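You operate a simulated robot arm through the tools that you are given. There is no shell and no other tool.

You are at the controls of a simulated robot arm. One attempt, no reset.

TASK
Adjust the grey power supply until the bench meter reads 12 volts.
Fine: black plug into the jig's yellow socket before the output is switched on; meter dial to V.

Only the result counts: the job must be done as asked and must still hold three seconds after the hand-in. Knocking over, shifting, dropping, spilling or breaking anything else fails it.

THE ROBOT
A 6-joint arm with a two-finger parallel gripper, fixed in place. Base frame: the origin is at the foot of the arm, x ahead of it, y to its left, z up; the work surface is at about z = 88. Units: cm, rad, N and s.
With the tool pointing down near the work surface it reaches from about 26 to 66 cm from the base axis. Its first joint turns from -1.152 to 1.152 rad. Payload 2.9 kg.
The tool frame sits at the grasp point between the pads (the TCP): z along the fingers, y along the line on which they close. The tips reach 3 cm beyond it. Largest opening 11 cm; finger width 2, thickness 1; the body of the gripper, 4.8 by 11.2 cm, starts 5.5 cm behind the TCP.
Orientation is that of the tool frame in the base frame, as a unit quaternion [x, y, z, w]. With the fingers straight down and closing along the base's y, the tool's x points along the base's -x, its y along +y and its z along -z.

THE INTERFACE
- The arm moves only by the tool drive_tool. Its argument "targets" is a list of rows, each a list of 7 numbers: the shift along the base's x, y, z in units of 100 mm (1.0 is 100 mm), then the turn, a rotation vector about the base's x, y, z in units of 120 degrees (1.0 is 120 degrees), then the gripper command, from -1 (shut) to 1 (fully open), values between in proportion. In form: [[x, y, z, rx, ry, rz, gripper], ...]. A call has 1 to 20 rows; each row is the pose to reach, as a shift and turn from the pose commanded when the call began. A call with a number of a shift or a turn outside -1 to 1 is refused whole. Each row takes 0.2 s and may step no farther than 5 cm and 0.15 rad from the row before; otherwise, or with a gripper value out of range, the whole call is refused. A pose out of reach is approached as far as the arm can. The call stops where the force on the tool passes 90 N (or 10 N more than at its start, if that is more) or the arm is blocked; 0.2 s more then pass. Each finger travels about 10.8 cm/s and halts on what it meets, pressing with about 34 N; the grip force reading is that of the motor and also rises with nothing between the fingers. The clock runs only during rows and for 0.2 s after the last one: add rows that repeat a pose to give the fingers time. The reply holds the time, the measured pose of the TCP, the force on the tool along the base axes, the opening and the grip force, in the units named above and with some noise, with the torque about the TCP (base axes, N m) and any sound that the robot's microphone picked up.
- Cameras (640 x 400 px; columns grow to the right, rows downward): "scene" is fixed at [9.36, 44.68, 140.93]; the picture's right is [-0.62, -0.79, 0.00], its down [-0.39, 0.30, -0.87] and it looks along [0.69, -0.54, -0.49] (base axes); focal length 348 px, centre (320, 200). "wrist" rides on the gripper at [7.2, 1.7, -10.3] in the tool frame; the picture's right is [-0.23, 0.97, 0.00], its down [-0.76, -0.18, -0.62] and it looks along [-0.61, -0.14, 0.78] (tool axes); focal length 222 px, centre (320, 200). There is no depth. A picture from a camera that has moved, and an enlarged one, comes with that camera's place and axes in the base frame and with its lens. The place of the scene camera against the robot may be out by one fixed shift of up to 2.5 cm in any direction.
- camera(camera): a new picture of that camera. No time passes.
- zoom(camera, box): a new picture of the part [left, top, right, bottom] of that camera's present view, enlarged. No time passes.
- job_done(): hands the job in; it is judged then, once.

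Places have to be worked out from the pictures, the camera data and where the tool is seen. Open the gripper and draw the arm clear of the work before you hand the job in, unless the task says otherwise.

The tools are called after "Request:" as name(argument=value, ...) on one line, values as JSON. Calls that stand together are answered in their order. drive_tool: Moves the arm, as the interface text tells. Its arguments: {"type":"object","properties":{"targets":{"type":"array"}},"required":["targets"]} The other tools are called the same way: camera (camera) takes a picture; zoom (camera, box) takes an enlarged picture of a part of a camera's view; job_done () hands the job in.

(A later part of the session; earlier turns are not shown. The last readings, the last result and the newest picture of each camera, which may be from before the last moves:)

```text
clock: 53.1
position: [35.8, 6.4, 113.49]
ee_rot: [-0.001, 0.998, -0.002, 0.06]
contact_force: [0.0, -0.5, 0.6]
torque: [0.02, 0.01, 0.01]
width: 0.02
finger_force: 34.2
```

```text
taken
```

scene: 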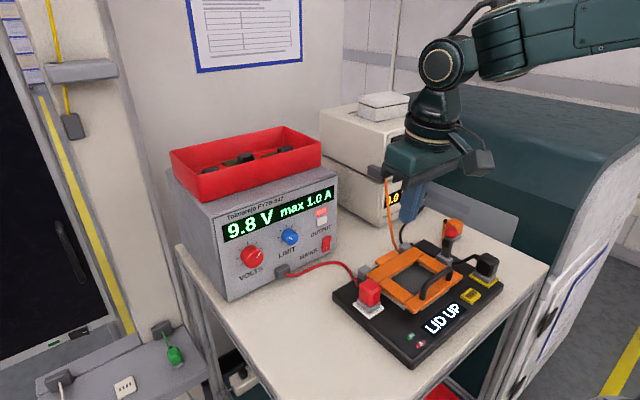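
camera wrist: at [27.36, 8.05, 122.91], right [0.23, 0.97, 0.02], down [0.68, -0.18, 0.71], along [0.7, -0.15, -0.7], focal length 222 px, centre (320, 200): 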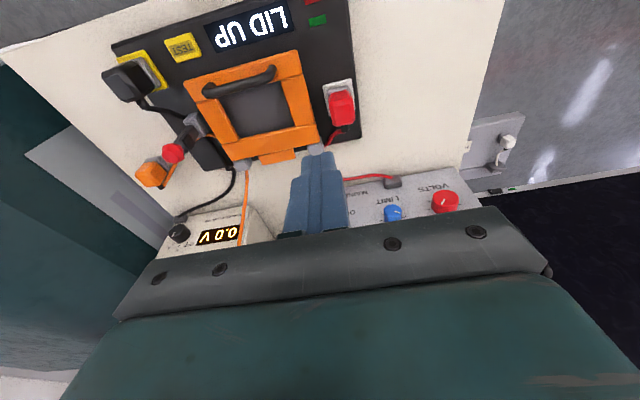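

Request:
zoom(camera="wrist", box=[130, 20, 370, 180])

Request:
zoom(camera="scene", box=[360, 215, 480, 315])

Request:
zoom(camera="scene", box=[425, 205, 485, 265])

```text
2.50 times, centred on (250, 100) of wrist
camera zoom: at [27.36, 8.05, 122.91], right [0.23, 0.97, 0.02], down [0.68, -0.18, 0.71], along [0.7, -0.15, -0.7], focal length 555 px, centre (495, 450)
```

zoom: 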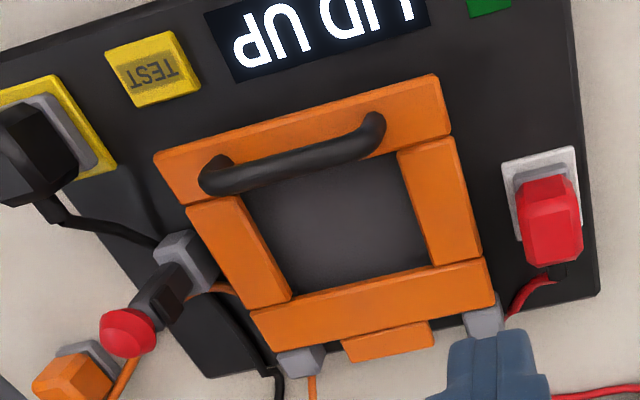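

```text
4.00 times, centred on (420, 265) of scene
camera zoom: at [9.36, 44.68, 140.93], right [-0.62, -0.79, 0.0], down [-0.39, 0.3, -0.87], along [0.69, -0.54, -0.49], focal length 1393 px, centre (-80, -60)
```

zoom: 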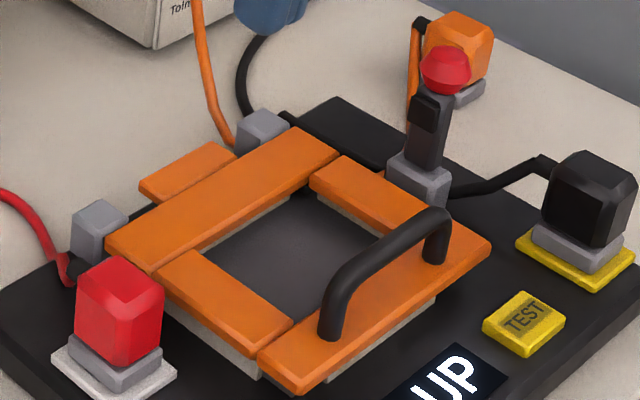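

```text
6.67 times, centred on (455, 235) of scene
camera zoom: at [9.36, 44.68, 140.93], right [-0.62, -0.79, 0.0], down [-0.39, 0.3, -0.87], along [0.69, -0.54, -0.49], focal length 2322 px, centre (-580, -33)
```

zoom: 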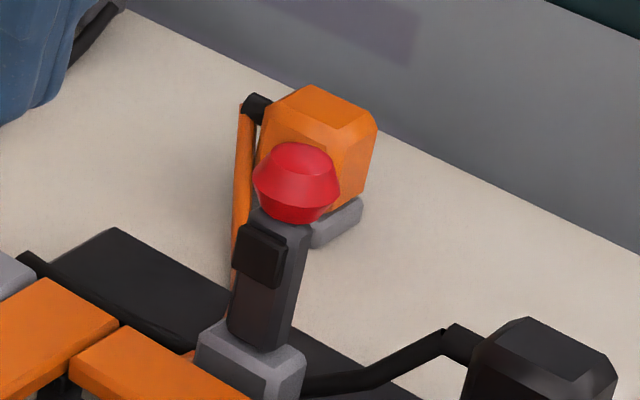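

The lid lies nearly flat at z≈92.4. The upright red-knob lever, with its ball at about (38.6,-12.5,98.9) and its pad facing the lid, looks like the hold-down clamp, so it needs swinging over to +y. I'll straighten the tool and go to the lever's -y side.

Request:
drive_tool(targets=[[0.1, -0.3, 0, 0, 0.03, 0, -1], [0.2, -0.6, 0, 0, 0.0575, 0, -1], [0.28, -0.9, 0, 0, 0.0575, 0, -1], [0.28, -1.0, 0, 0, 0.0575, 0, -1]])

Request:
camera(camera="wrist")

Request:
zoom(camera="wrist", box=[180, 40, 380, 180])

```text
clock: 54.1
position: [38.57, -3.52, 113.56]
ee_rot: [-0.001, 1.0, -0.001, 0.0]
contact_force: [0.0, -0.3, 0.1]
torque: [0.01, -0.02, 0.02]
width: 0.0
finger_force: 34.2
```

```text
taken
camera wrist: at [31.32, -1.99, 123.97], right [0.23, 0.97, 0.0], down [0.76, -0.17, 0.62], along [0.61, -0.14, -0.78], focal length 222 px, centre (320, 200)
```

wrist: 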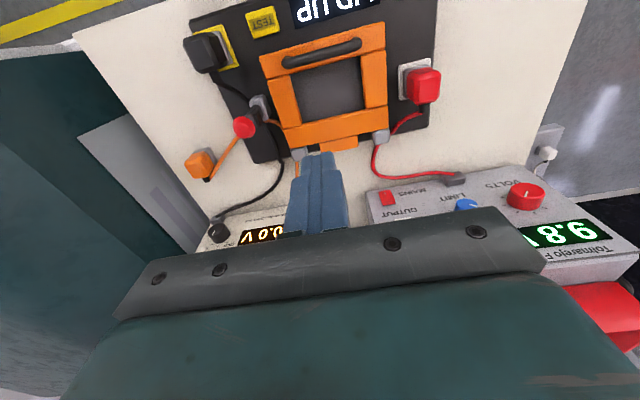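

```text
2.86 times, centred on (280, 110) of wrist
camera zoom: at [31.32, -1.99, 123.97], right [0.23, 0.97, 0.0], down [0.76, -0.17, 0.62], along [0.61, -0.14, -0.78], focal length 635 px, centre (434, 457)
```

zoom: 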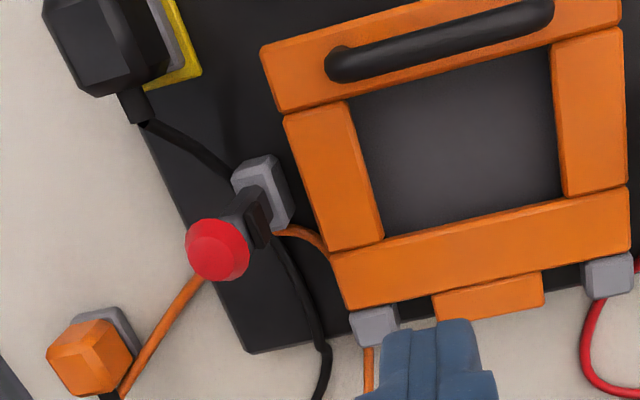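

The ball is confirmed at (38.6,-12.6,98.9) and the lever pivots near (y -11.6, z 92.7). I'll move past it to its outer side.

Request:
drive_tool(targets=[[0, -0.4, 0, 0, 0, 0, -1], [0, -0.8, 0, 0, 0, 0, -1], [0, -1.0, 0, 0, 0, 0, -1], [0, -1.0, 0, 0, 0, 0, -1]])

Request:
drive_tool(targets=[[0, -0.22, -0.1, 0, 0, 0, -1], [0, -0.22, -0.5, 0, 0, 0, -1], [0, -0.22, -0.8, 0, 0, 0, -1], [0, -0.22, -1.0, 0, 0, 0, -1], [0, -0.22, -1.0, 0, 0, 0, -1]])

Request:
camera(camera="wrist")

Request:
zoom(camera="scene", box=[380, 180, 520, 300])

```text
clock: 55.1
position: [38.57, -13.7, 113.59]
ee_rot: [0.0, 1.0, -0.001, -0.001]
contact_force: [-0.6, 0.5, 0.6]
torque: [0.0, 0.03, 0.04]
width: 0.0
finger_force: 34.1
```

```text
clock: 56.3
position: [38.59, -15.65, 103.46]
ee_rot: [0.0, 1.0, -0.002, 0.0]
contact_force: [0.5, 0.7, -0.3]
torque: [0.01, 0.01, -0.02]
width: 0.0
finger_force: 33.6
```

```text
taken
camera wrist: at [31.38, -14.04, 113.87], right [0.23, 0.97, 0.0], down [0.76, -0.18, 0.62], along [0.61, -0.15, -0.78], focal length 222 px, centre (320, 200)
```

wrist: 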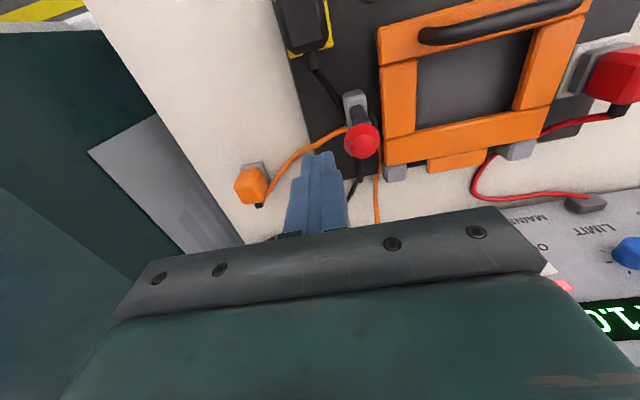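

```text
3.33 times, centred on (450, 240) of scene
camera zoom: at [9.36, 44.68, 140.93], right [-0.62, -0.79, 0.0], down [-0.39, 0.3, -0.87], along [0.69, -0.54, -0.49], focal length 1161 px, centre (-113, 67)
```

zoom: 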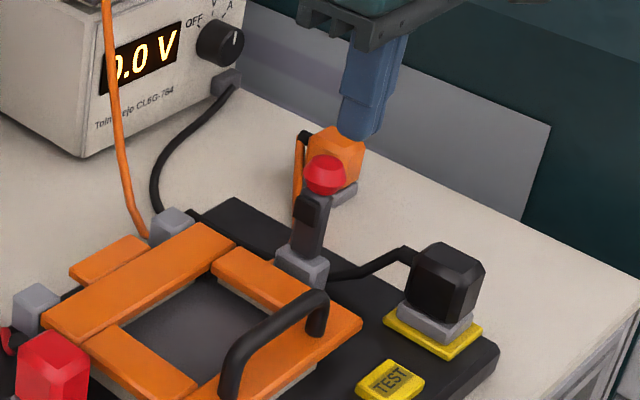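

I'm beside the lever on its outer side. I'll lower the fingertips to ball height and push it toward the lid along its arc, the first third only.

Request:
drive_tool(targets=[[0, 0, -0.25, 0, 0, 0, -1], [0, 0.115, -0.25, 0, 0, 0, -1], [0, 0.16, -0.24, 0, 0, 0, -1], [0, 0.21, -0.23, 0, 0, 0, -1], [0, 0.29, -0.225, 0, 0, 0, -1], [0, 0.375, -0.22, 0, 0, 0, -1], [0, 0.455, -0.22, 0, 0, 0, -1], [0, 0.535, -0.223, 0, 0, 0, -1]])

Request:
camera(camera="wrist")

Request:
zoom(camera="scene", box=[380, 180, 520, 300])

```text
clock: 58.1
position: [38.57, -10.38, 101.31]
ee_rot: [0.0, 1.0, -0.003, 0.0]
contact_force: [-0.3, -0.5, 0.1]
torque: [0.01, 0.01, 0.02]
width: 0.03
finger_force: 34.9
```

```text
taken
camera wrist: at [31.36, -8.77, 111.68], right [0.23, 0.97, 0.0], down [0.76, -0.18, 0.62], along [0.61, -0.15, -0.78], focal length 222 px, centre (320, 200)
```

wrist: 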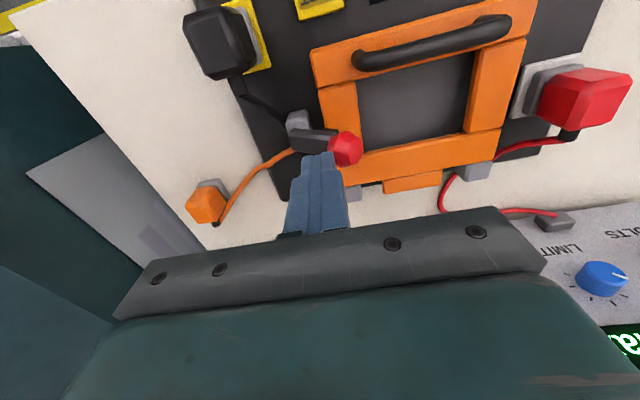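

```text
3.33 times, centred on (450, 240) of scene
camera zoom: at [9.36, 44.68, 140.93], right [-0.62, -0.79, 0.0], down [-0.39, 0.3, -0.87], along [0.69, -0.54, -0.49], focal length 1161 px, centre (-113, 67)
```

zoom: 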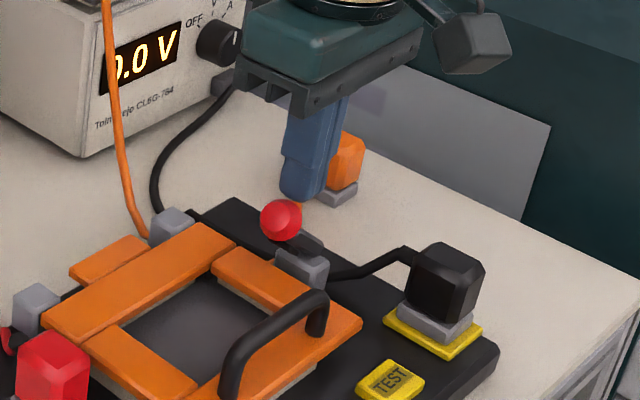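

The lever swings freely. I'll continue along the arc and start pressing downward.

Request:
drive_tool(targets=[[0, 0.07, -0.02, 0, 0, 0, -1], [0, 0.145, -0.057, 0, 0, 0, -1], [0, 0.215, -0.105, 0, 0, 0, -1], [0, 0.282, -0.157, 0, 0, 0, -1], [0, 0.34, -0.22, 0, 0, 0, -1], [0, 0.395, -0.292, 0, 0, 0, -1]])

Request:
camera(camera="wrist")

Request:
camera(camera="scene")

Request:
zoom(camera="scene", box=[380, 200, 500, 300])

```text
clock: 59.5
position: [38.79, -6.71, 98.78]
ee_rot: [0.004, 1.0, -0.004, 0.006]
contact_force: [-18.6, -19.8, 70.3]
torque: [-0.78, 0.71, -0.06]
width: 0.0
finger_force: 33.4
```

```text
taken
camera wrist: at [31.39, -5.05, 109.2], right [0.24, 0.97, -0.01], down [0.75, -0.18, 0.63], along [0.61, -0.16, -0.77], focal length 222 px, centre (320, 200)
```

wrist: 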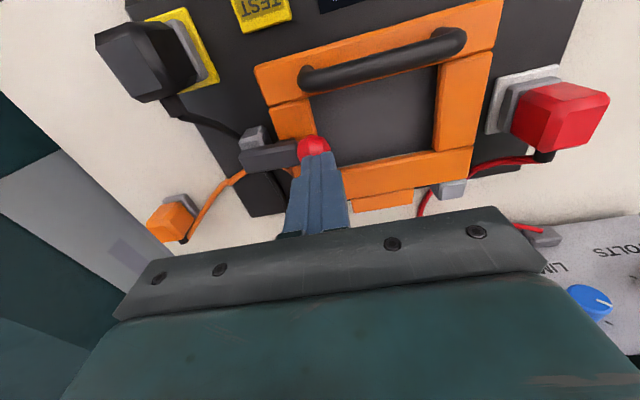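

```text
taken
```

scene: 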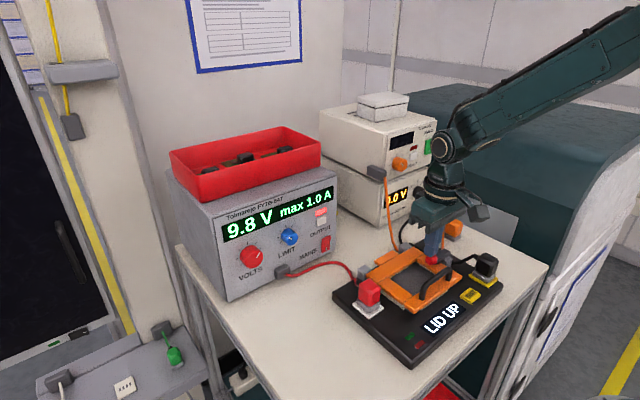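

```text
4.00 times, centred on (440, 250) of scene
camera zoom: at [9.22, 44.65, 140.96], right [-0.62, -0.79, 0.0], down [-0.38, 0.3, -0.87], along [0.69, -0.54, -0.49], focal length 1393 px, centre (-160, 0)
```

zoom: 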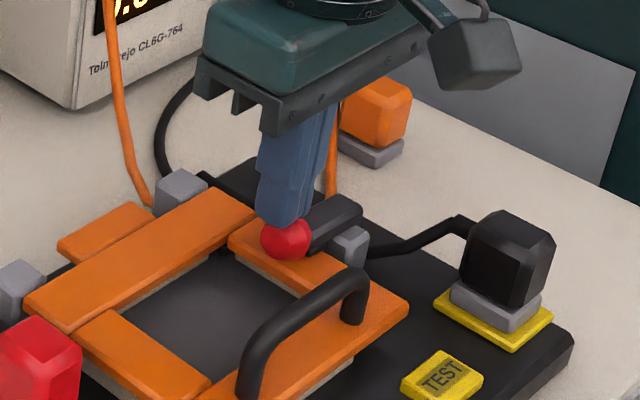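

There's a 70 N reaction and the display still says LID UP. I'll ease off and check how the lever and lid are sitting.

Request:
drive_tool(targets=[[0, -0.02, 0.1, 0, 0, 0, -1], [0, -0.1, 0.3, 0, 0, 0, -1], [0, -0.4, 0.6, 0, 0, 0, -1], [0, -0.4, 0.8, 0, 0, 0, -1], [0, -0.4, 0.8, 0, 0, 0, -1]])

Request:
camera(camera="wrist")

Request:
zoom(camera="wrist", box=[250, 10, 450, 150])

Request:
zoom(camera="scene", box=[360, 210, 500, 330])

```text
clock: 60.7
position: [38.64, -10.46, 106.44]
ee_rot: [0.001, 1.0, -0.002, 0.0]
contact_force: [-0.5, 0.0, 0.6]
torque: [0.01, -0.01, 0.0]
width: 0.0
finger_force: 34.4
```

```text
taken
camera wrist: at [31.39, -8.83, 116.81], right [0.23, 0.97, 0.0], down [0.76, -0.18, 0.62], along [0.61, -0.14, -0.78], focal length 222 px, centre (320, 200)
```

wrist: 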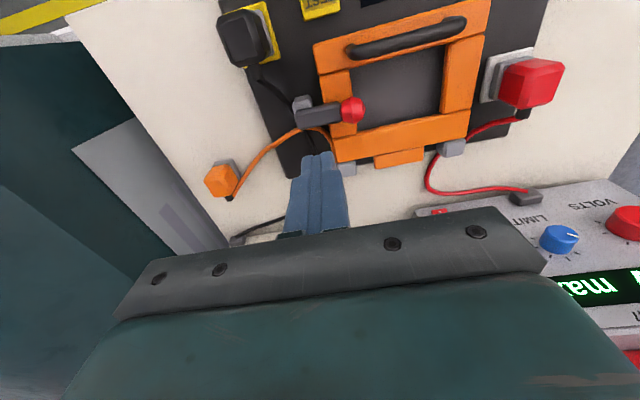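

```text
2.86 times, centred on (350, 80) of wrist
camera zoom: at [31.39, -8.83, 116.81], right [0.23, 0.97, 0.0], down [0.76, -0.18, 0.62], along [0.61, -0.14, -0.78], focal length 635 px, centre (234, 543)
```

zoom: 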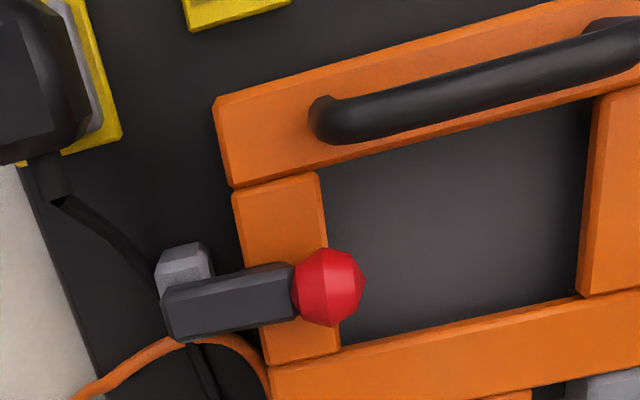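

```text
3.33 times, centred on (430, 270) of scene
camera zoom: at [9.36, 44.68, 140.93], right [-0.62, -0.79, 0.0], down [-0.39, 0.3, -0.87], along [0.69, -0.54, -0.49], focal length 1161 px, centre (-47, -33)
```

zoom: 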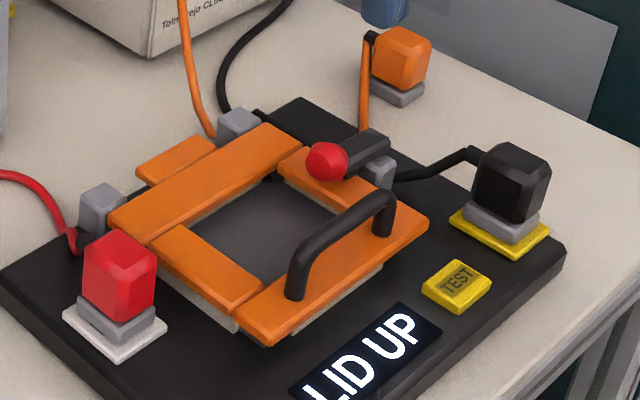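

The lever stays over the lid, but the lid isn't down. I'll press on the lid's handle (bar centre about (33.8,-2.35), top about z 95) to see if it closes.

Request:
drive_tool(targets=[[-0.2, 0.3, 0, 0, 0, 0, -1], [-0.4, 0.6, 0, 0, 0, 0, -1], [-0.48, 0.81, 0, 0, 0, 0, -1], [-0.48, 0.81, -0.3, 0, 0, 0, -1], [-0.48, 0.81, -0.6, 0, 0, 0, -1], [-0.48, 0.81, -0.6, 0, 0, 0, -1]])

Request:
camera(camera="wrist")

Request:
zoom(camera="scene", box=[340, 190, 480, 330])

```text
clock: 62.1
position: [33.92, -2.42, 100.3]
ee_rot: [0.0, 1.0, -0.002, 0.0]
contact_force: [0.9, 0.4, -0.2]
torque: [-0.02, 0.0, 0.0]
width: 0.0
finger_force: 34.0
```

```text
taken
camera wrist: at [26.52, -0.76, 110.72], right [0.23, 0.97, 0.0], down [0.76, -0.18, 0.62], along [0.61, -0.15, -0.78], focal length 222 px, centre (320, 200)
```

wrist: 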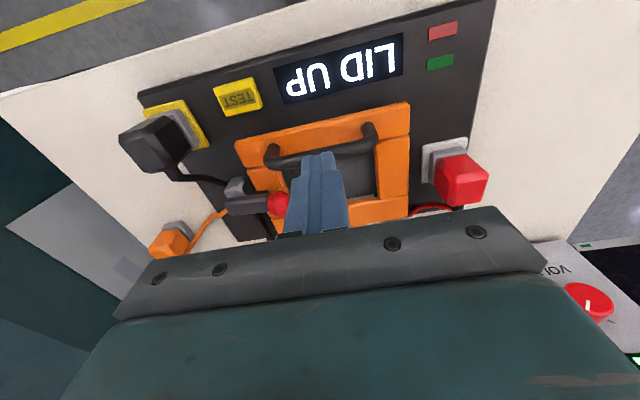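

```text
2.86 times, centred on (410, 260) of scene
camera zoom: at [9.36, 44.68, 140.93], right [-0.62, -0.79, 0.0], down [-0.39, 0.3, -0.87], along [0.69, -0.54, -0.49], focal length 995 px, centre (63, 29)
```

zoom: 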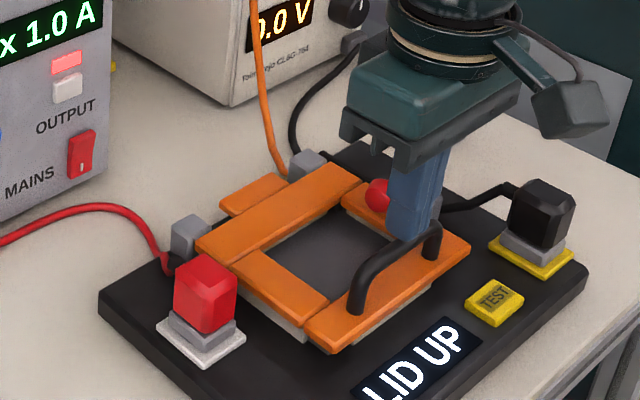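

The tips are right above the handle bar. I'll press down gradually.

Request:
drive_tool(targets=[[0, 0, -0.1, 0, 0, 0, -1], [0, 0, -0.2, 0, 0, 0, -1], [0, 0, -0.24, 0, 0, 0, -1], [0, 0, -0.28, 0, 0, 0, -1], [0, 0, -0.3, 0, 0, 0, -1], [0, 0, -0.32, 0, 0, 0, -1]])

Request:
zoom(camera="scene", box=[340, 190, 480, 330])

```text
clock: 62.7
position: [33.85, -2.41, 99.53]
ee_rot: [0.0, 1.0, -0.002, 0.003]
contact_force: [-16.5, 0.4, 35.2]
torque: [0.09, 0.43, 0.04]
width: 0.0
finger_force: 34.0
stopped in row 2: the force on the tool passed its limit at 118 N (the readings are from after the stop); the commanded pose is now the measured one
```

```text
2.86 times, centred on (410, 260) of scene
camera zoom: at [9.28, 44.69, 140.94], right [-0.62, -0.79, 0.0], down [-0.39, 0.3, -0.87], along [0.69, -0.54, -0.49], focal length 995 px, centre (63, 29)
```

zoom: 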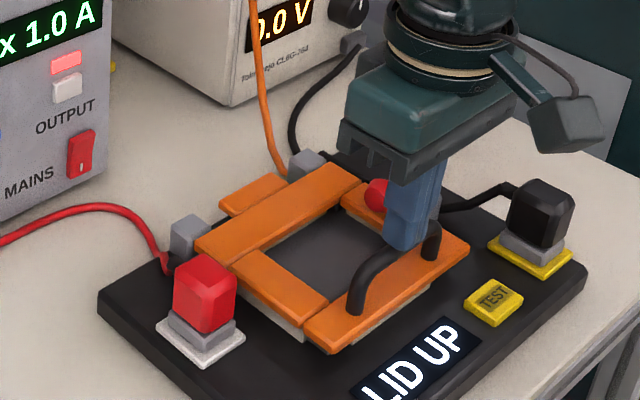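

The handle is higher than I judged, top about 96.5, and I came onto it too fast. I'll press again slowly in 1 mm steps.

Request:
drive_tool(targets=[[0, 0, 0.05, 0, 0, 0, -1], [0, 0, 0.03, 0, 0, 0, -1], [0, 0, 0.01, 0, 0, 0, -1], [0, 0, -0.01, 0, 0, 0, -1], [0, 0, -0.02, 0, 0, 0, -1], [0, 0, -0.03, 0, 0, 0, -1]])

Request:
zoom(camera="scene", box=[340, 190, 480, 330])

```text
clock: 64.1
position: [33.76, -2.46, 99.54]
ee_rot: [0.001, 1.0, -0.003, 0.008]
contact_force: [-20.5, 0.4, 85.0]
torque: [0.03, 0.62, 0.05]
width: 0.01
finger_force: 34.4
```

```text
2.86 times, centred on (410, 260) of scene
camera zoom: at [9.21, 44.69, 140.94], right [-0.62, -0.79, 0.0], down [-0.38, 0.3, -0.87], along [0.69, -0.54, -0.49], focal length 995 px, centre (63, 29)
```

zoom: 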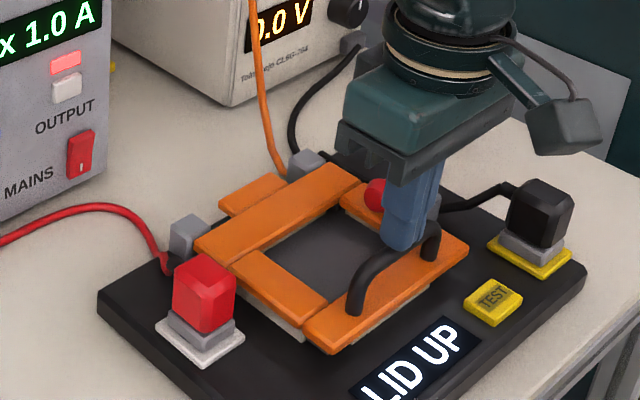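

The lid is firm at 85 N, so it isn't going down from here. I'll lift clear and look very closely at the lid edge and lever.

Request:
drive_tool(targets=[[0, 0, 0.1, 0, 0, 0, -1], [0, 0, 0.5, 0, 0, 0, -1], [-0.2, 0.4, 0.9, 0, 0, 0, -1], [-0.3, 0.8, 1.0, 0, 0, 0, -1], [-0.3, 1.0, 1.0, 0, 0, 0, -1], [-0.3, 1.0, 1.0, 0, 0, 0, -1]])

Request:
zoom(camera="scene", box=[405, 230, 465, 275])

Request:
zoom(camera="scene", box=[355, 235, 475, 320])

Request:
camera(camera="wrist")

```text
refused: row 3 steps farther than a row can; nothing moved
```

```text
8.89 times, centred on (435, 252) of scene
camera zoom: at [9.21, 44.69, 140.94], right [-0.62, -0.79, 0.0], down [-0.38, 0.3, -0.87], along [0.69, -0.54, -0.49], focal length 3095 px, centre (-702, -267)
```

zoom: 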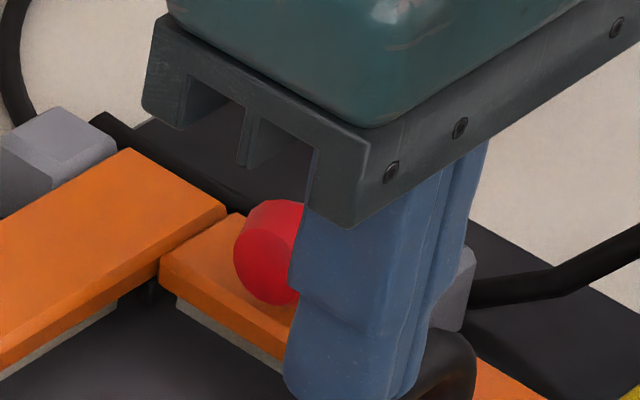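

```text
4.71 times, centred on (415, 278) of scene
camera zoom: at [9.21, 44.69, 140.94], right [-0.62, -0.79, 0.0], down [-0.38, 0.3, -0.87], along [0.69, -0.54, -0.49], focal length 1639 px, centre (-127, -165)
```

zoom: 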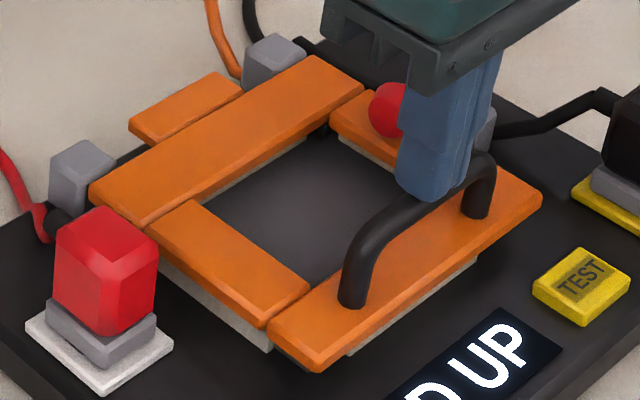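

```text
taken
camera wrist: at [26.47, -0.7, 109.72], right [0.23, 0.97, 0.0], down [0.75, -0.17, 0.64], along [0.62, -0.15, -0.77], focal length 222 px, centre (320, 200)
```

wrist: 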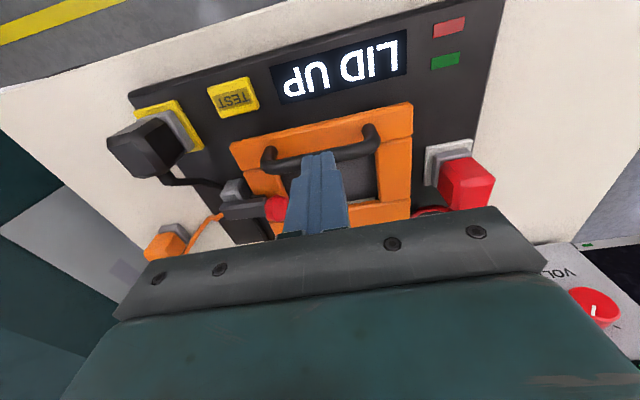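

Request:
drive_tool(targets=[[0, 0, 0.1, 0, 0, 0, -1], [0, 0, 0.5, 0, 0, 0, -1], [0, 0.1, 0.9, 0, 0, 0, -1], [-0.1, 0.5, 1.0, 0, 0, 0, -1], [-0.2, 0.9, 1.0, 0, 0, 0, -1], [-0.2, 1.0, 1.0, 0, 0, 0, -1]])

Request:
zoom(camera="scene", box=[405, 230, 465, 275])

Request:
zoom(camera="scene", box=[355, 235, 475, 320])

Request:
camera(camera="wrist")

```text
clock: 65.5
position: [31.87, 7.6, 108.97]
ee_rot: [0.001, 1.0, -0.003, 0.003]
contact_force: [1.0, 0.0, -0.5]
torque: [-0.02, -0.02, 0.02]
width: 0.01
finger_force: 34.2
```

```text
8.89 times, centred on (435, 252) of scene
camera zoom: at [9.36, 44.69, 140.93], right [-0.62, -0.79, 0.0], down [-0.39, 0.3, -0.87], along [0.69, -0.54, -0.49], focal length 3095 px, centre (-702, -267)
```

zoom: 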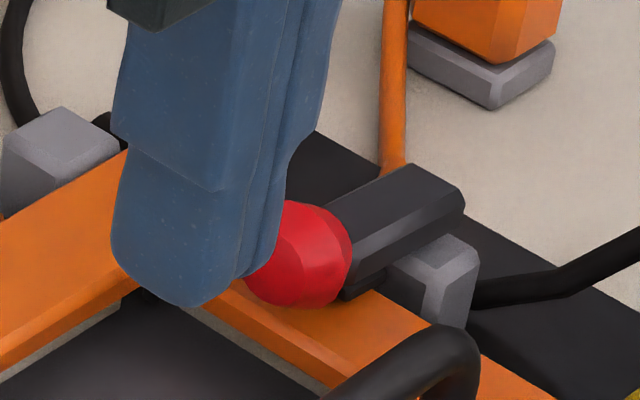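

```text
4.71 times, centred on (415, 278) of scene
camera zoom: at [9.36, 44.69, 140.93], right [-0.62, -0.79, 0.0], down [-0.39, 0.3, -0.87], along [0.69, -0.54, -0.49], focal length 1639 px, centre (-127, -165)
```

zoom: 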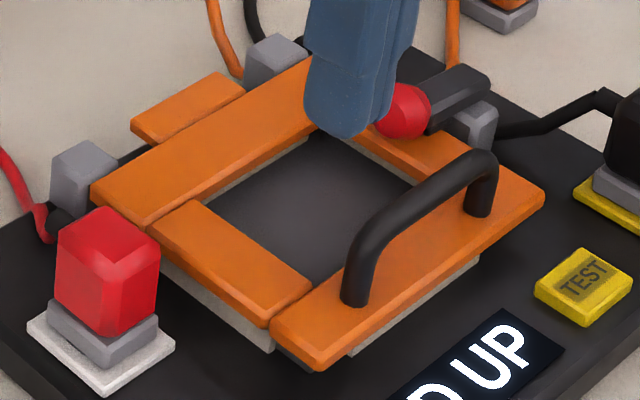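

```text
taken
camera wrist: at [24.55, 9.27, 119.36], right [0.23, 0.97, 0.0], down [0.76, -0.18, 0.63], along [0.61, -0.15, -0.78], focal length 222 px, centre (320, 200)
```

wrist: 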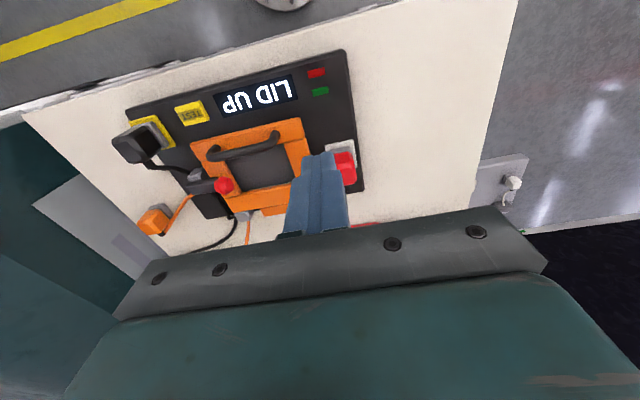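

I need precise geometry for the lid and lever. I'll zoom the wrist view on the lid from this position.

Request:
zoom(camera="wrist", box=[170, 100, 330, 230])

Request:
drive_tool(targets=[[0, -0.4, 0.1, 0, 0, 0, -1], [0, -0.8, 0.2, 0, 0, 0, -1], [0, -1.0, 0.3, 0, 0, 0, -1]])

Request:
drive_tool(targets=[[0, -0.4, 0, 0, 0, 0, -1], [0, -0.8, 0, 0, 0, 0, -1], [0, -1.0, 0, 0, 0, 0, -1], [0, -1.0, 0, 0, 0, 0, -1]])

Request:
camera(camera="wrist")

Request:
zoom(camera="wrist", box=[320, 0, 520, 140])

Request:
zoom(camera="scene", box=[405, 230, 465, 275])

```text
3.08 times, centred on (250, 165) of wrist
camera zoom: at [24.55, 9.27, 119.36], right [0.23, 0.97, 0.0], down [0.76, -0.18, 0.63], along [0.61, -0.15, -0.78], focal length 684 px, centre (535, 308)
```

zoom: 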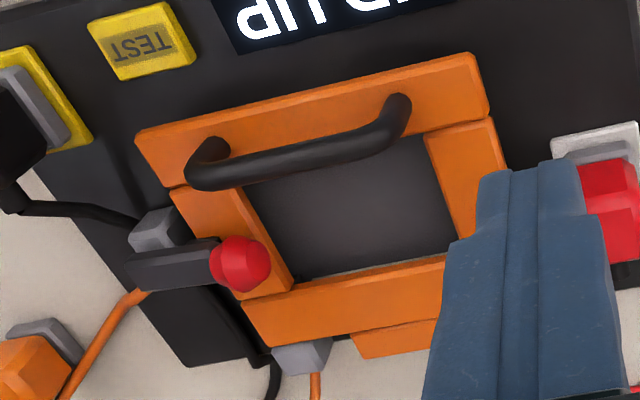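

```text
clock: 66.3
position: [31.99, -2.47, 112.1]
ee_rot: [0.0, 1.0, -0.002, 0.003]
contact_force: [-0.2, 0.7, -1.0]
torque: [0.0, -0.02, 0.02]
width: 0.0
finger_force: 33.9
```

```text
clock: 67.3
position: [31.87, -12.34, 112.04]
ee_rot: [0.0, 1.0, -0.002, 0.004]
contact_force: [0.4, 0.4, 0.1]
torque: [-0.02, 0.01, -0.02]
width: 0.0
finger_force: 33.6
```

```text
taken
camera wrist: at [24.53, -10.71, 122.44], right [0.23, 0.97, 0.0], down [0.76, -0.17, 0.63], along [0.61, -0.15, -0.78], focal length 222 px, centre (320, 200)
```

wrist: 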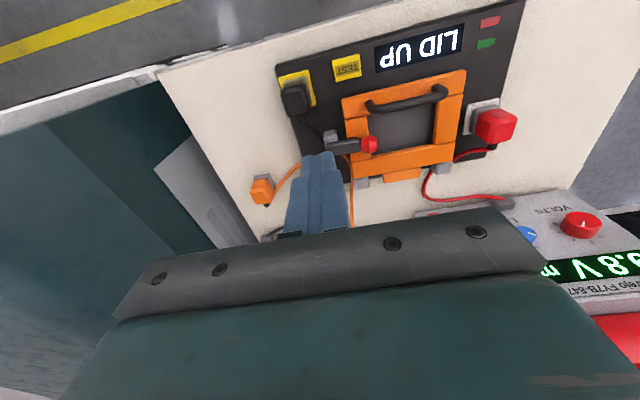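

```text
2.86 times, centred on (420, 70) of wrist
camera zoom: at [24.53, -10.71, 122.44], right [0.23, 0.97, 0.0], down [0.76, -0.17, 0.63], along [0.61, -0.15, -0.78], focal length 635 px, centre (34, 571)
```

zoom: 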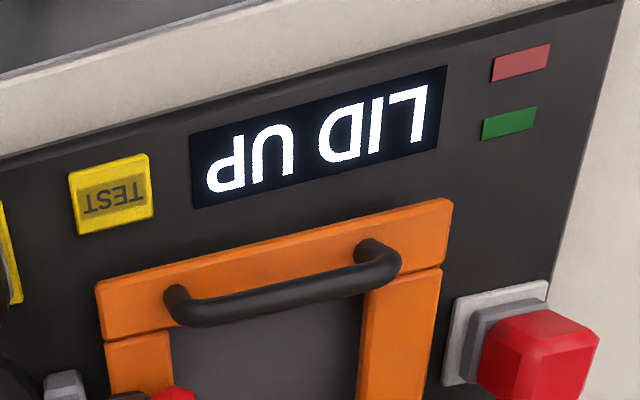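

```text
8.89 times, centred on (435, 252) of scene
camera zoom: at [9.36, 44.68, 140.93], right [-0.62, -0.79, 0.0], down [-0.39, 0.3, -0.87], along [0.69, -0.54, -0.49], focal length 3095 px, centre (-702, -267)
```

zoom: 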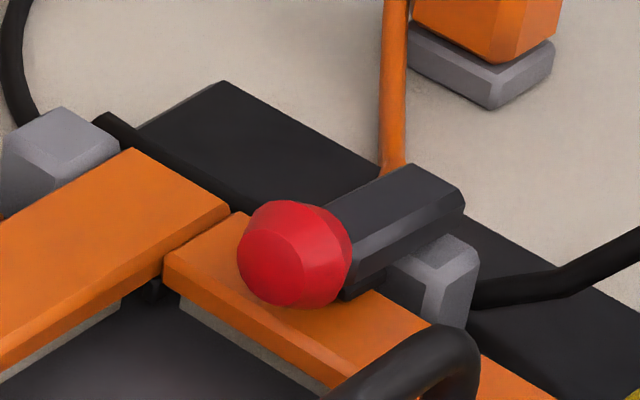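

Request:
zoom(camera="wrist", box=[310, 60, 490, 200])

Request:
zoom(camera="scene", box=[365, 265, 445, 325])

Request:
zoom(camera="scene", box=[350, 225, 430, 285])

```text
2.86 times, centred on (400, 130) of wrist
camera zoom: at [24.53, -10.71, 122.44], right [0.23, 0.97, 0.0], down [0.76, -0.17, 0.63], along [0.61, -0.15, -0.78], focal length 635 px, centre (91, 400)
```

zoom: 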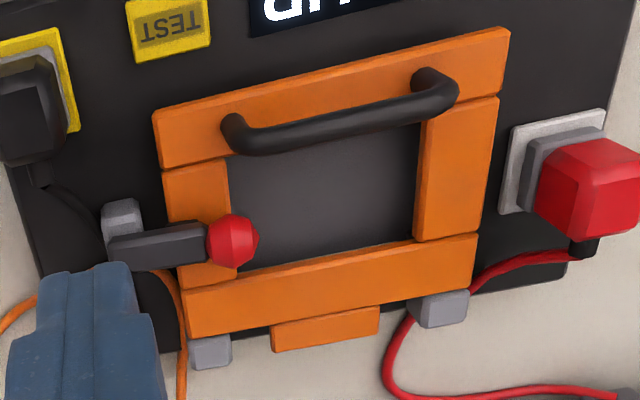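

```text
6.67 times, centred on (405, 295) of scene
camera zoom: at [9.36, 44.68, 140.93], right [-0.62, -0.79, 0.0], down [-0.39, 0.3, -0.87], along [0.69, -0.54, -0.49], focal length 2322 px, centre (-247, -433)
```

zoom: 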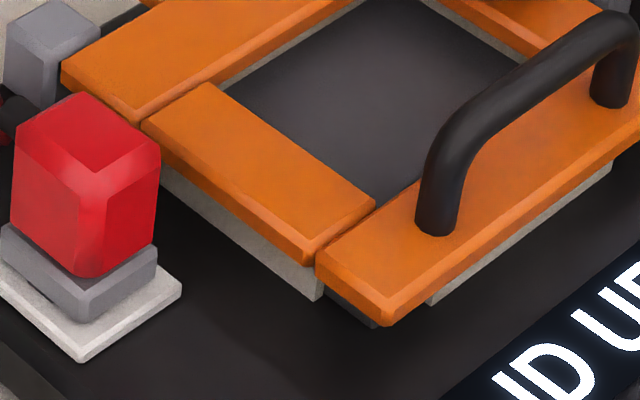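

```text
6.67 times, centred on (390, 255) of scene
camera zoom: at [9.36, 44.68, 140.93], right [-0.62, -0.79, 0.0], down [-0.39, 0.3, -0.87], along [0.69, -0.54, -0.49], focal length 2322 px, centre (-147, -167)
```

zoom: 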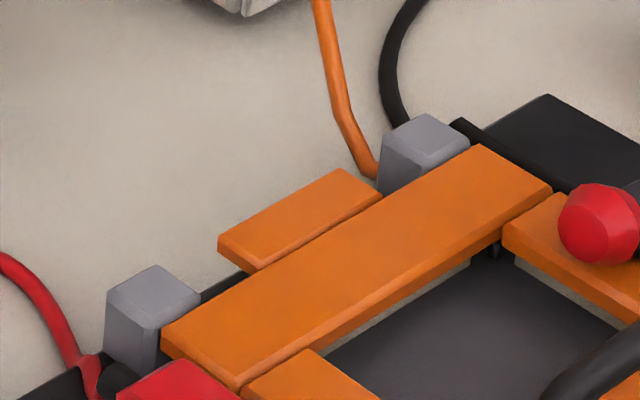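

The lever now lies fully horizontal over the lid, yet the lid reads "UP". I'll zoom tightly on the lid's front corners and underside, and on the status lamps, to find what's holding it.

Request:
zoom(camera="scene", box=[395, 290, 435, 320])

Request:
zoom(camera="scene", box=[370, 270, 410, 310])

Request:
zoom(camera="scene", box=[430, 240, 480, 300])

Request:
zoom(camera="scene", box=[390, 300, 470, 360])

Request:
zoom(camera="wrist", box=[330, 60, 410, 120])

Request:
zoom(camera="wrist", box=[320, 120, 400, 190])

```text
13.33 times, centred on (415, 305) of scene
camera zoom: at [9.36, 44.68, 140.93], right [-0.62, -0.79, 0.0], down [-0.39, 0.3, -0.87], along [0.69, -0.54, -0.49], focal length 4643 px, centre (-947, -1200)
```

zoom: 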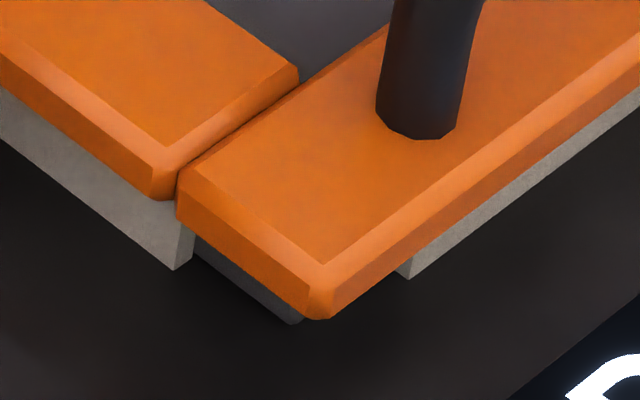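

```text
10.00 times, centred on (390, 290) of scene
camera zoom: at [9.36, 44.68, 140.93], right [-0.62, -0.79, 0.0], down [-0.39, 0.3, -0.87], along [0.69, -0.54, -0.49], focal length 3482 px, centre (-380, -700)
```

zoom: 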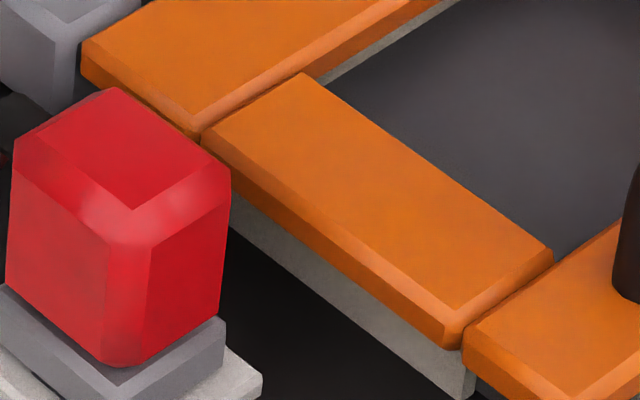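

```text
6.67 times, centred on (455, 270) of scene
camera zoom: at [9.36, 44.68, 140.93], right [-0.62, -0.79, 0.0], down [-0.39, 0.3, -0.87], along [0.69, -0.54, -0.49], focal length 2322 px, centre (-580, -267)
```

zoom: 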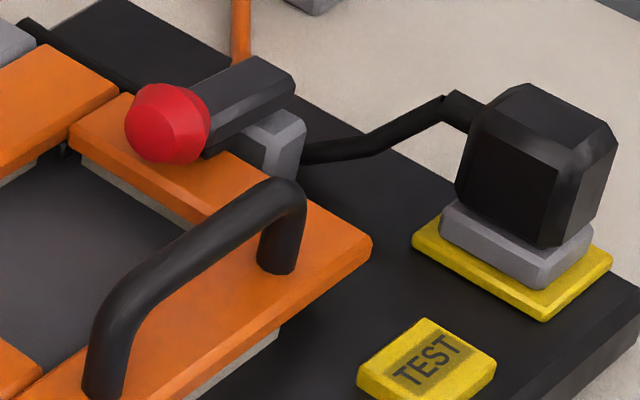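

```text
6.67 times, centred on (430, 330) of scene
camera zoom: at [9.36, 44.68, 140.93], right [-0.62, -0.79, 0.0], down [-0.39, 0.3, -0.87], along [0.69, -0.54, -0.49], focal length 2322 px, centre (-413, -667)
```

zoom: 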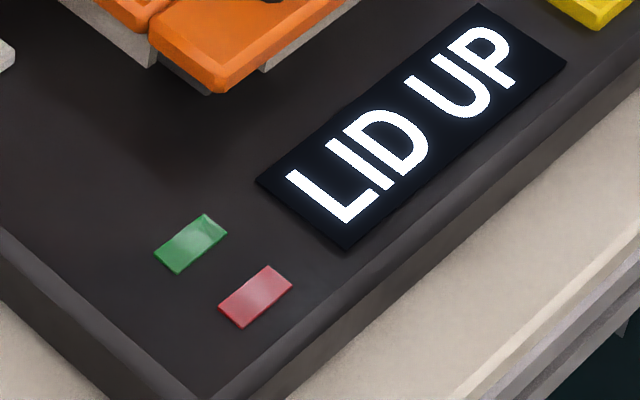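

```text
6.67 times, centred on (370, 90) of wrist
camera zoom: at [24.53, -10.71, 122.44], right [0.23, 0.97, 0.0], down [0.76, -0.17, 0.63], along [0.61, -0.15, -0.78], focal length 1481 px, centre (-13, 933)
```

zoom: 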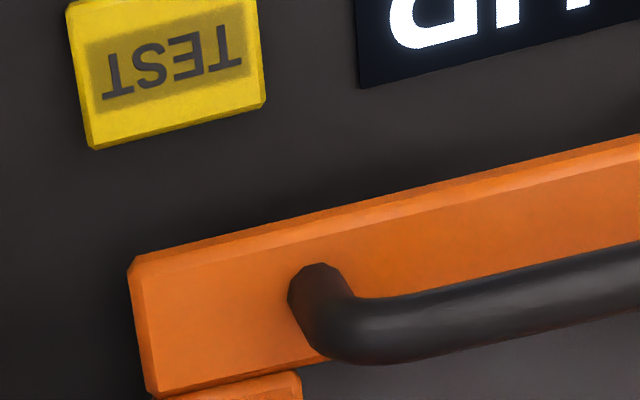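

```text
5.71 times, centred on (360, 155) of wrist
camera zoom: at [24.53, -10.71, 122.44], right [0.23, 0.97, 0.0], down [0.76, -0.17, 0.63], along [0.61, -0.15, -0.78], focal length 1269 px, centre (91, 457)
```

zoom: 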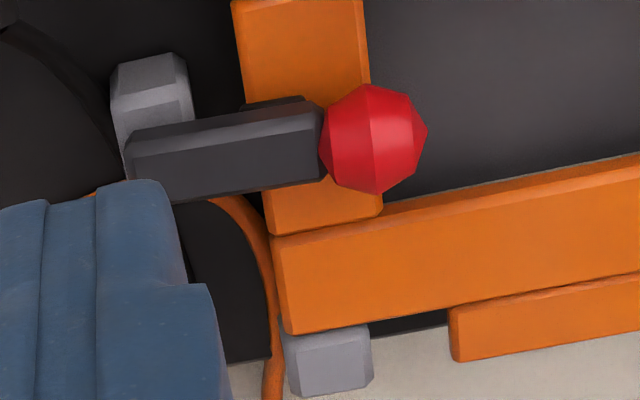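

The lever is nearly horizontal (about 83°) and may not be fully home. I'll press straight down on the centre of the ball, slowly.

Request:
drive_tool(targets=[[0.3, 0.2, -0.2, 0, 0, 0, -1], [0.6, 0.45, -0.5, 0, 0, 0, -1], [0.665, 0.5, -0.9, 0, 0, 0, -1], [0.665, 0.5, -1.0, 0, 0, 0, -1], [0.665, 0.5, -1.0, 0, 0, 0, -1]])

Request:
camera(camera="wrist")

Request:
zoom(camera="scene", box=[395, 215, 475, 275])

```text
clock: 68.5
position: [38.47, -7.32, 102.14]
ee_rot: [0.0, 1.0, -0.002, 0.004]
contact_force: [-0.8, -0.6, 0.3]
torque: [0.0, 0.02, 0.02]
width: 0.0
finger_force: 33.8
```

```text
taken
camera wrist: at [31.13, -5.75, 112.42], right [0.23, 0.97, 0.0], down [0.76, -0.18, 0.63], along [0.61, -0.15, -0.78], focal length 222 px, centre (320, 200)
```

wrist: 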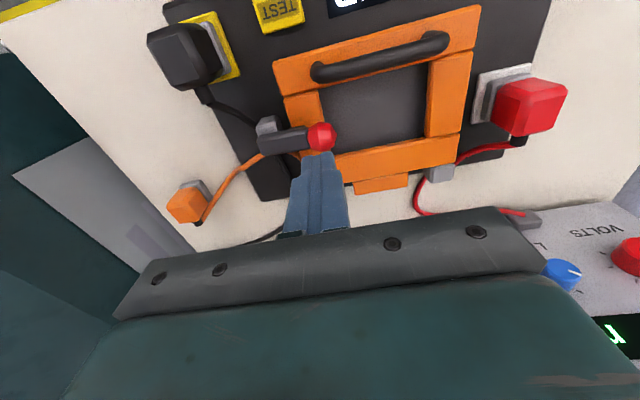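

```text
6.67 times, centred on (435, 245) of scene
camera zoom: at [9.36, 44.68, 140.93], right [-0.62, -0.79, 0.0], down [-0.39, 0.3, -0.87], along [0.69, -0.54, -0.49], focal length 2322 px, centre (-447, -100)
```

zoom: 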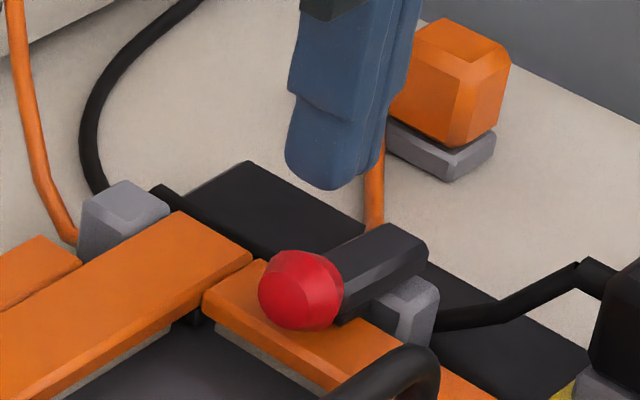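

Request:
drive_tool(targets=[[0, 0, -0.15, 0, 0, 0, -1], [0, 0, -0.26, 0, 0, 0, -1], [0, 0, -0.3, 0, 0, 0, -1], [0, 0, -0.32, 0, 0, 0, -1], [0, 0, -0.34, 0, 0, 0, -1], [0, 0, -0.36, 0, 0, 0, -1], [0, 0, -0.37, 0, 0, 0, -1]])

Request:
camera(camera="scene")

Request:
zoom(camera="scene", box=[395, 215, 475, 275])

```text
clock: 70.2
position: [38.41, -7.32, 98.98]
ee_rot: [0.0, 1.0, -0.003, 0.007]
contact_force: [-12.0, 1.1, 28.5]
torque: [0.07, 0.35, 0.03]
width: 0.03
finger_force: 34.1
stopped in row 7: the force on the tool passed its limit at 91 N (the readings are from after the stop); the commanded pose is now the measured one
```

```text
taken
```

scene: 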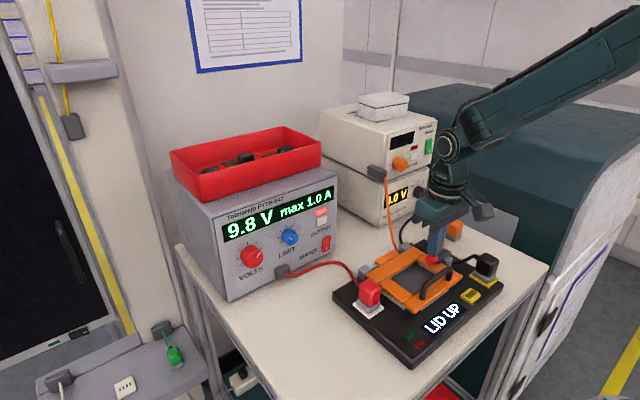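

```text
6.67 times, centred on (435, 245) of scene
camera zoom: at [9.3, 44.69, 140.93], right [-0.62, -0.79, 0.0], down [-0.39, 0.3, -0.87], along [0.69, -0.54, -0.49], focal length 2322 px, centre (-447, -100)
```

zoom: 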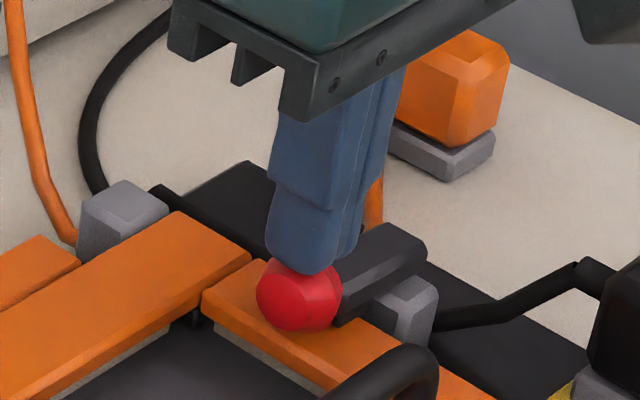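

Solid at 91 N, so the lever is fully down and the lid is resting on something. I'll take a low, near-horizontal look at the lid from the front.

Request:
drive_tool(targets=[[0, 0, 0.3, 0, 0, 0, -1], [-0.2, 0.1, 0.6, 0, -0.07, 0, -1], [-0.5, 0.2, 0.6, 0, -0.14, 0, -1], [-0.75, 0.3, 0.6, 0, -0.21, 0, -1], [-0.95, 0.4, 0.5, 0, -0.28, 0, -1], [-0.95, 0.45, 0.4, 0, -0.34, 0, -1], [-0.95, 0.45, 0.2, 0, -0.375, 0, -1], [-0.95, 0.45, 0.0, 0, -0.375, 0, -1], [-0.95, 0.45, 0.0, 0, -0.375, 0, -1]])

Request:
camera(camera="wrist")

```text
clock: 72.2
position: [37.29, -4.43, 102.74]
ee_rot: [0.001, 0.922, -0.002, 0.388]
contact_force: [-0.2, 0.1, 0.3]
torque: [0.04, -0.01, -0.05]
width: 0.0
finger_force: 33.5
out of reach, approached as far as the arm can: row 5, 6, 7, 8, 9
```

```text
taken
camera wrist: at [24.76, -2.78, 104.82], right [0.16, 0.97, 0.16], down [0.08, -0.17, 0.98], along [0.98, -0.15, -0.11], focal length 222 px, centre (320, 200)
```

wrist: 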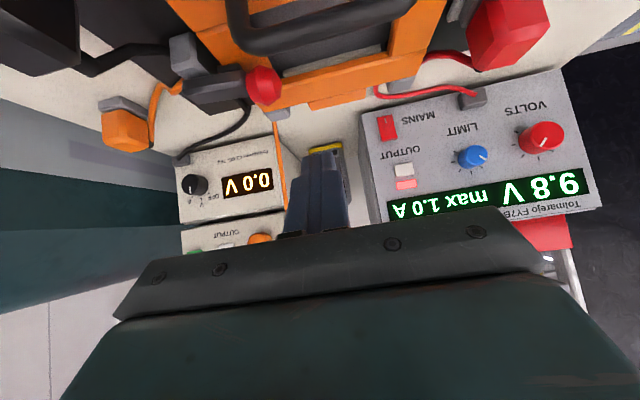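

Request:
zoom(camera="wrist", box=[140, 0, 340, 120])

Request:
zoom(camera="wrist", box=[260, 0, 480, 120])

Request:
zoom(camera="scene", box=[330, 250, 470, 370])

```text
3.20 times, centred on (240, 60) of wrist
camera zoom: at [24.76, -2.78, 104.82], right [0.16, 0.97, 0.16], down [0.08, -0.17, 0.98], along [0.98, -0.15, -0.11], focal length 711 px, centre (576, 648)
```

zoom: 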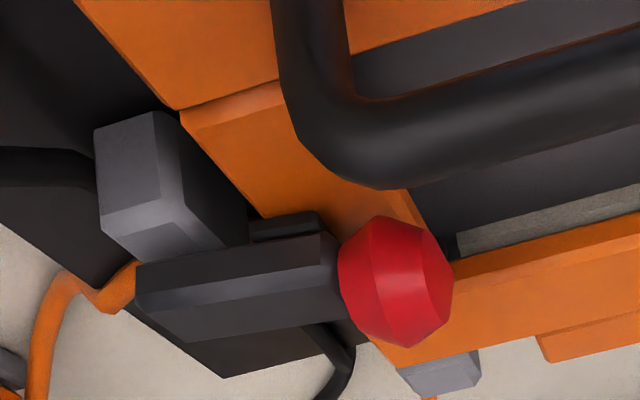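

```text
2.91 times, centred on (370, 60) of wrist
camera zoom: at [24.76, -2.78, 104.82], right [0.16, 0.97, 0.16], down [0.08, -0.17, 0.98], along [0.98, -0.15, -0.11], focal length 646 px, centre (174, 607)
```

zoom: 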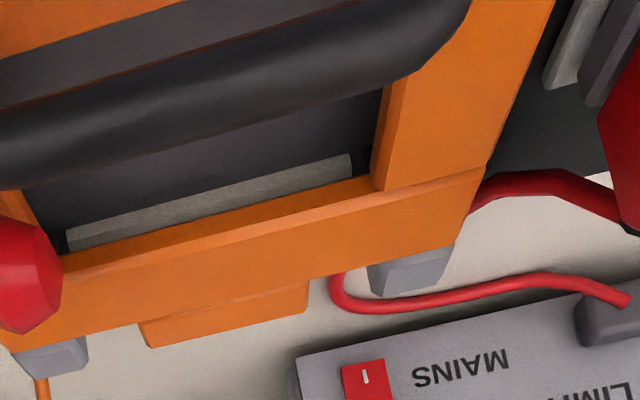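

```text
3.33 times, centred on (400, 310) of scene
camera zoom: at [9.36, 44.68, 140.93], right [-0.62, -0.79, 0.0], down [-0.39, 0.3, -0.87], along [0.69, -0.54, -0.49], focal length 1161 px, centre (53, -167)
```

zoom: 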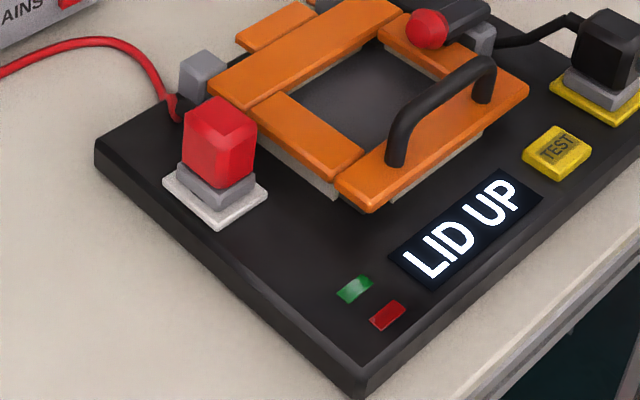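

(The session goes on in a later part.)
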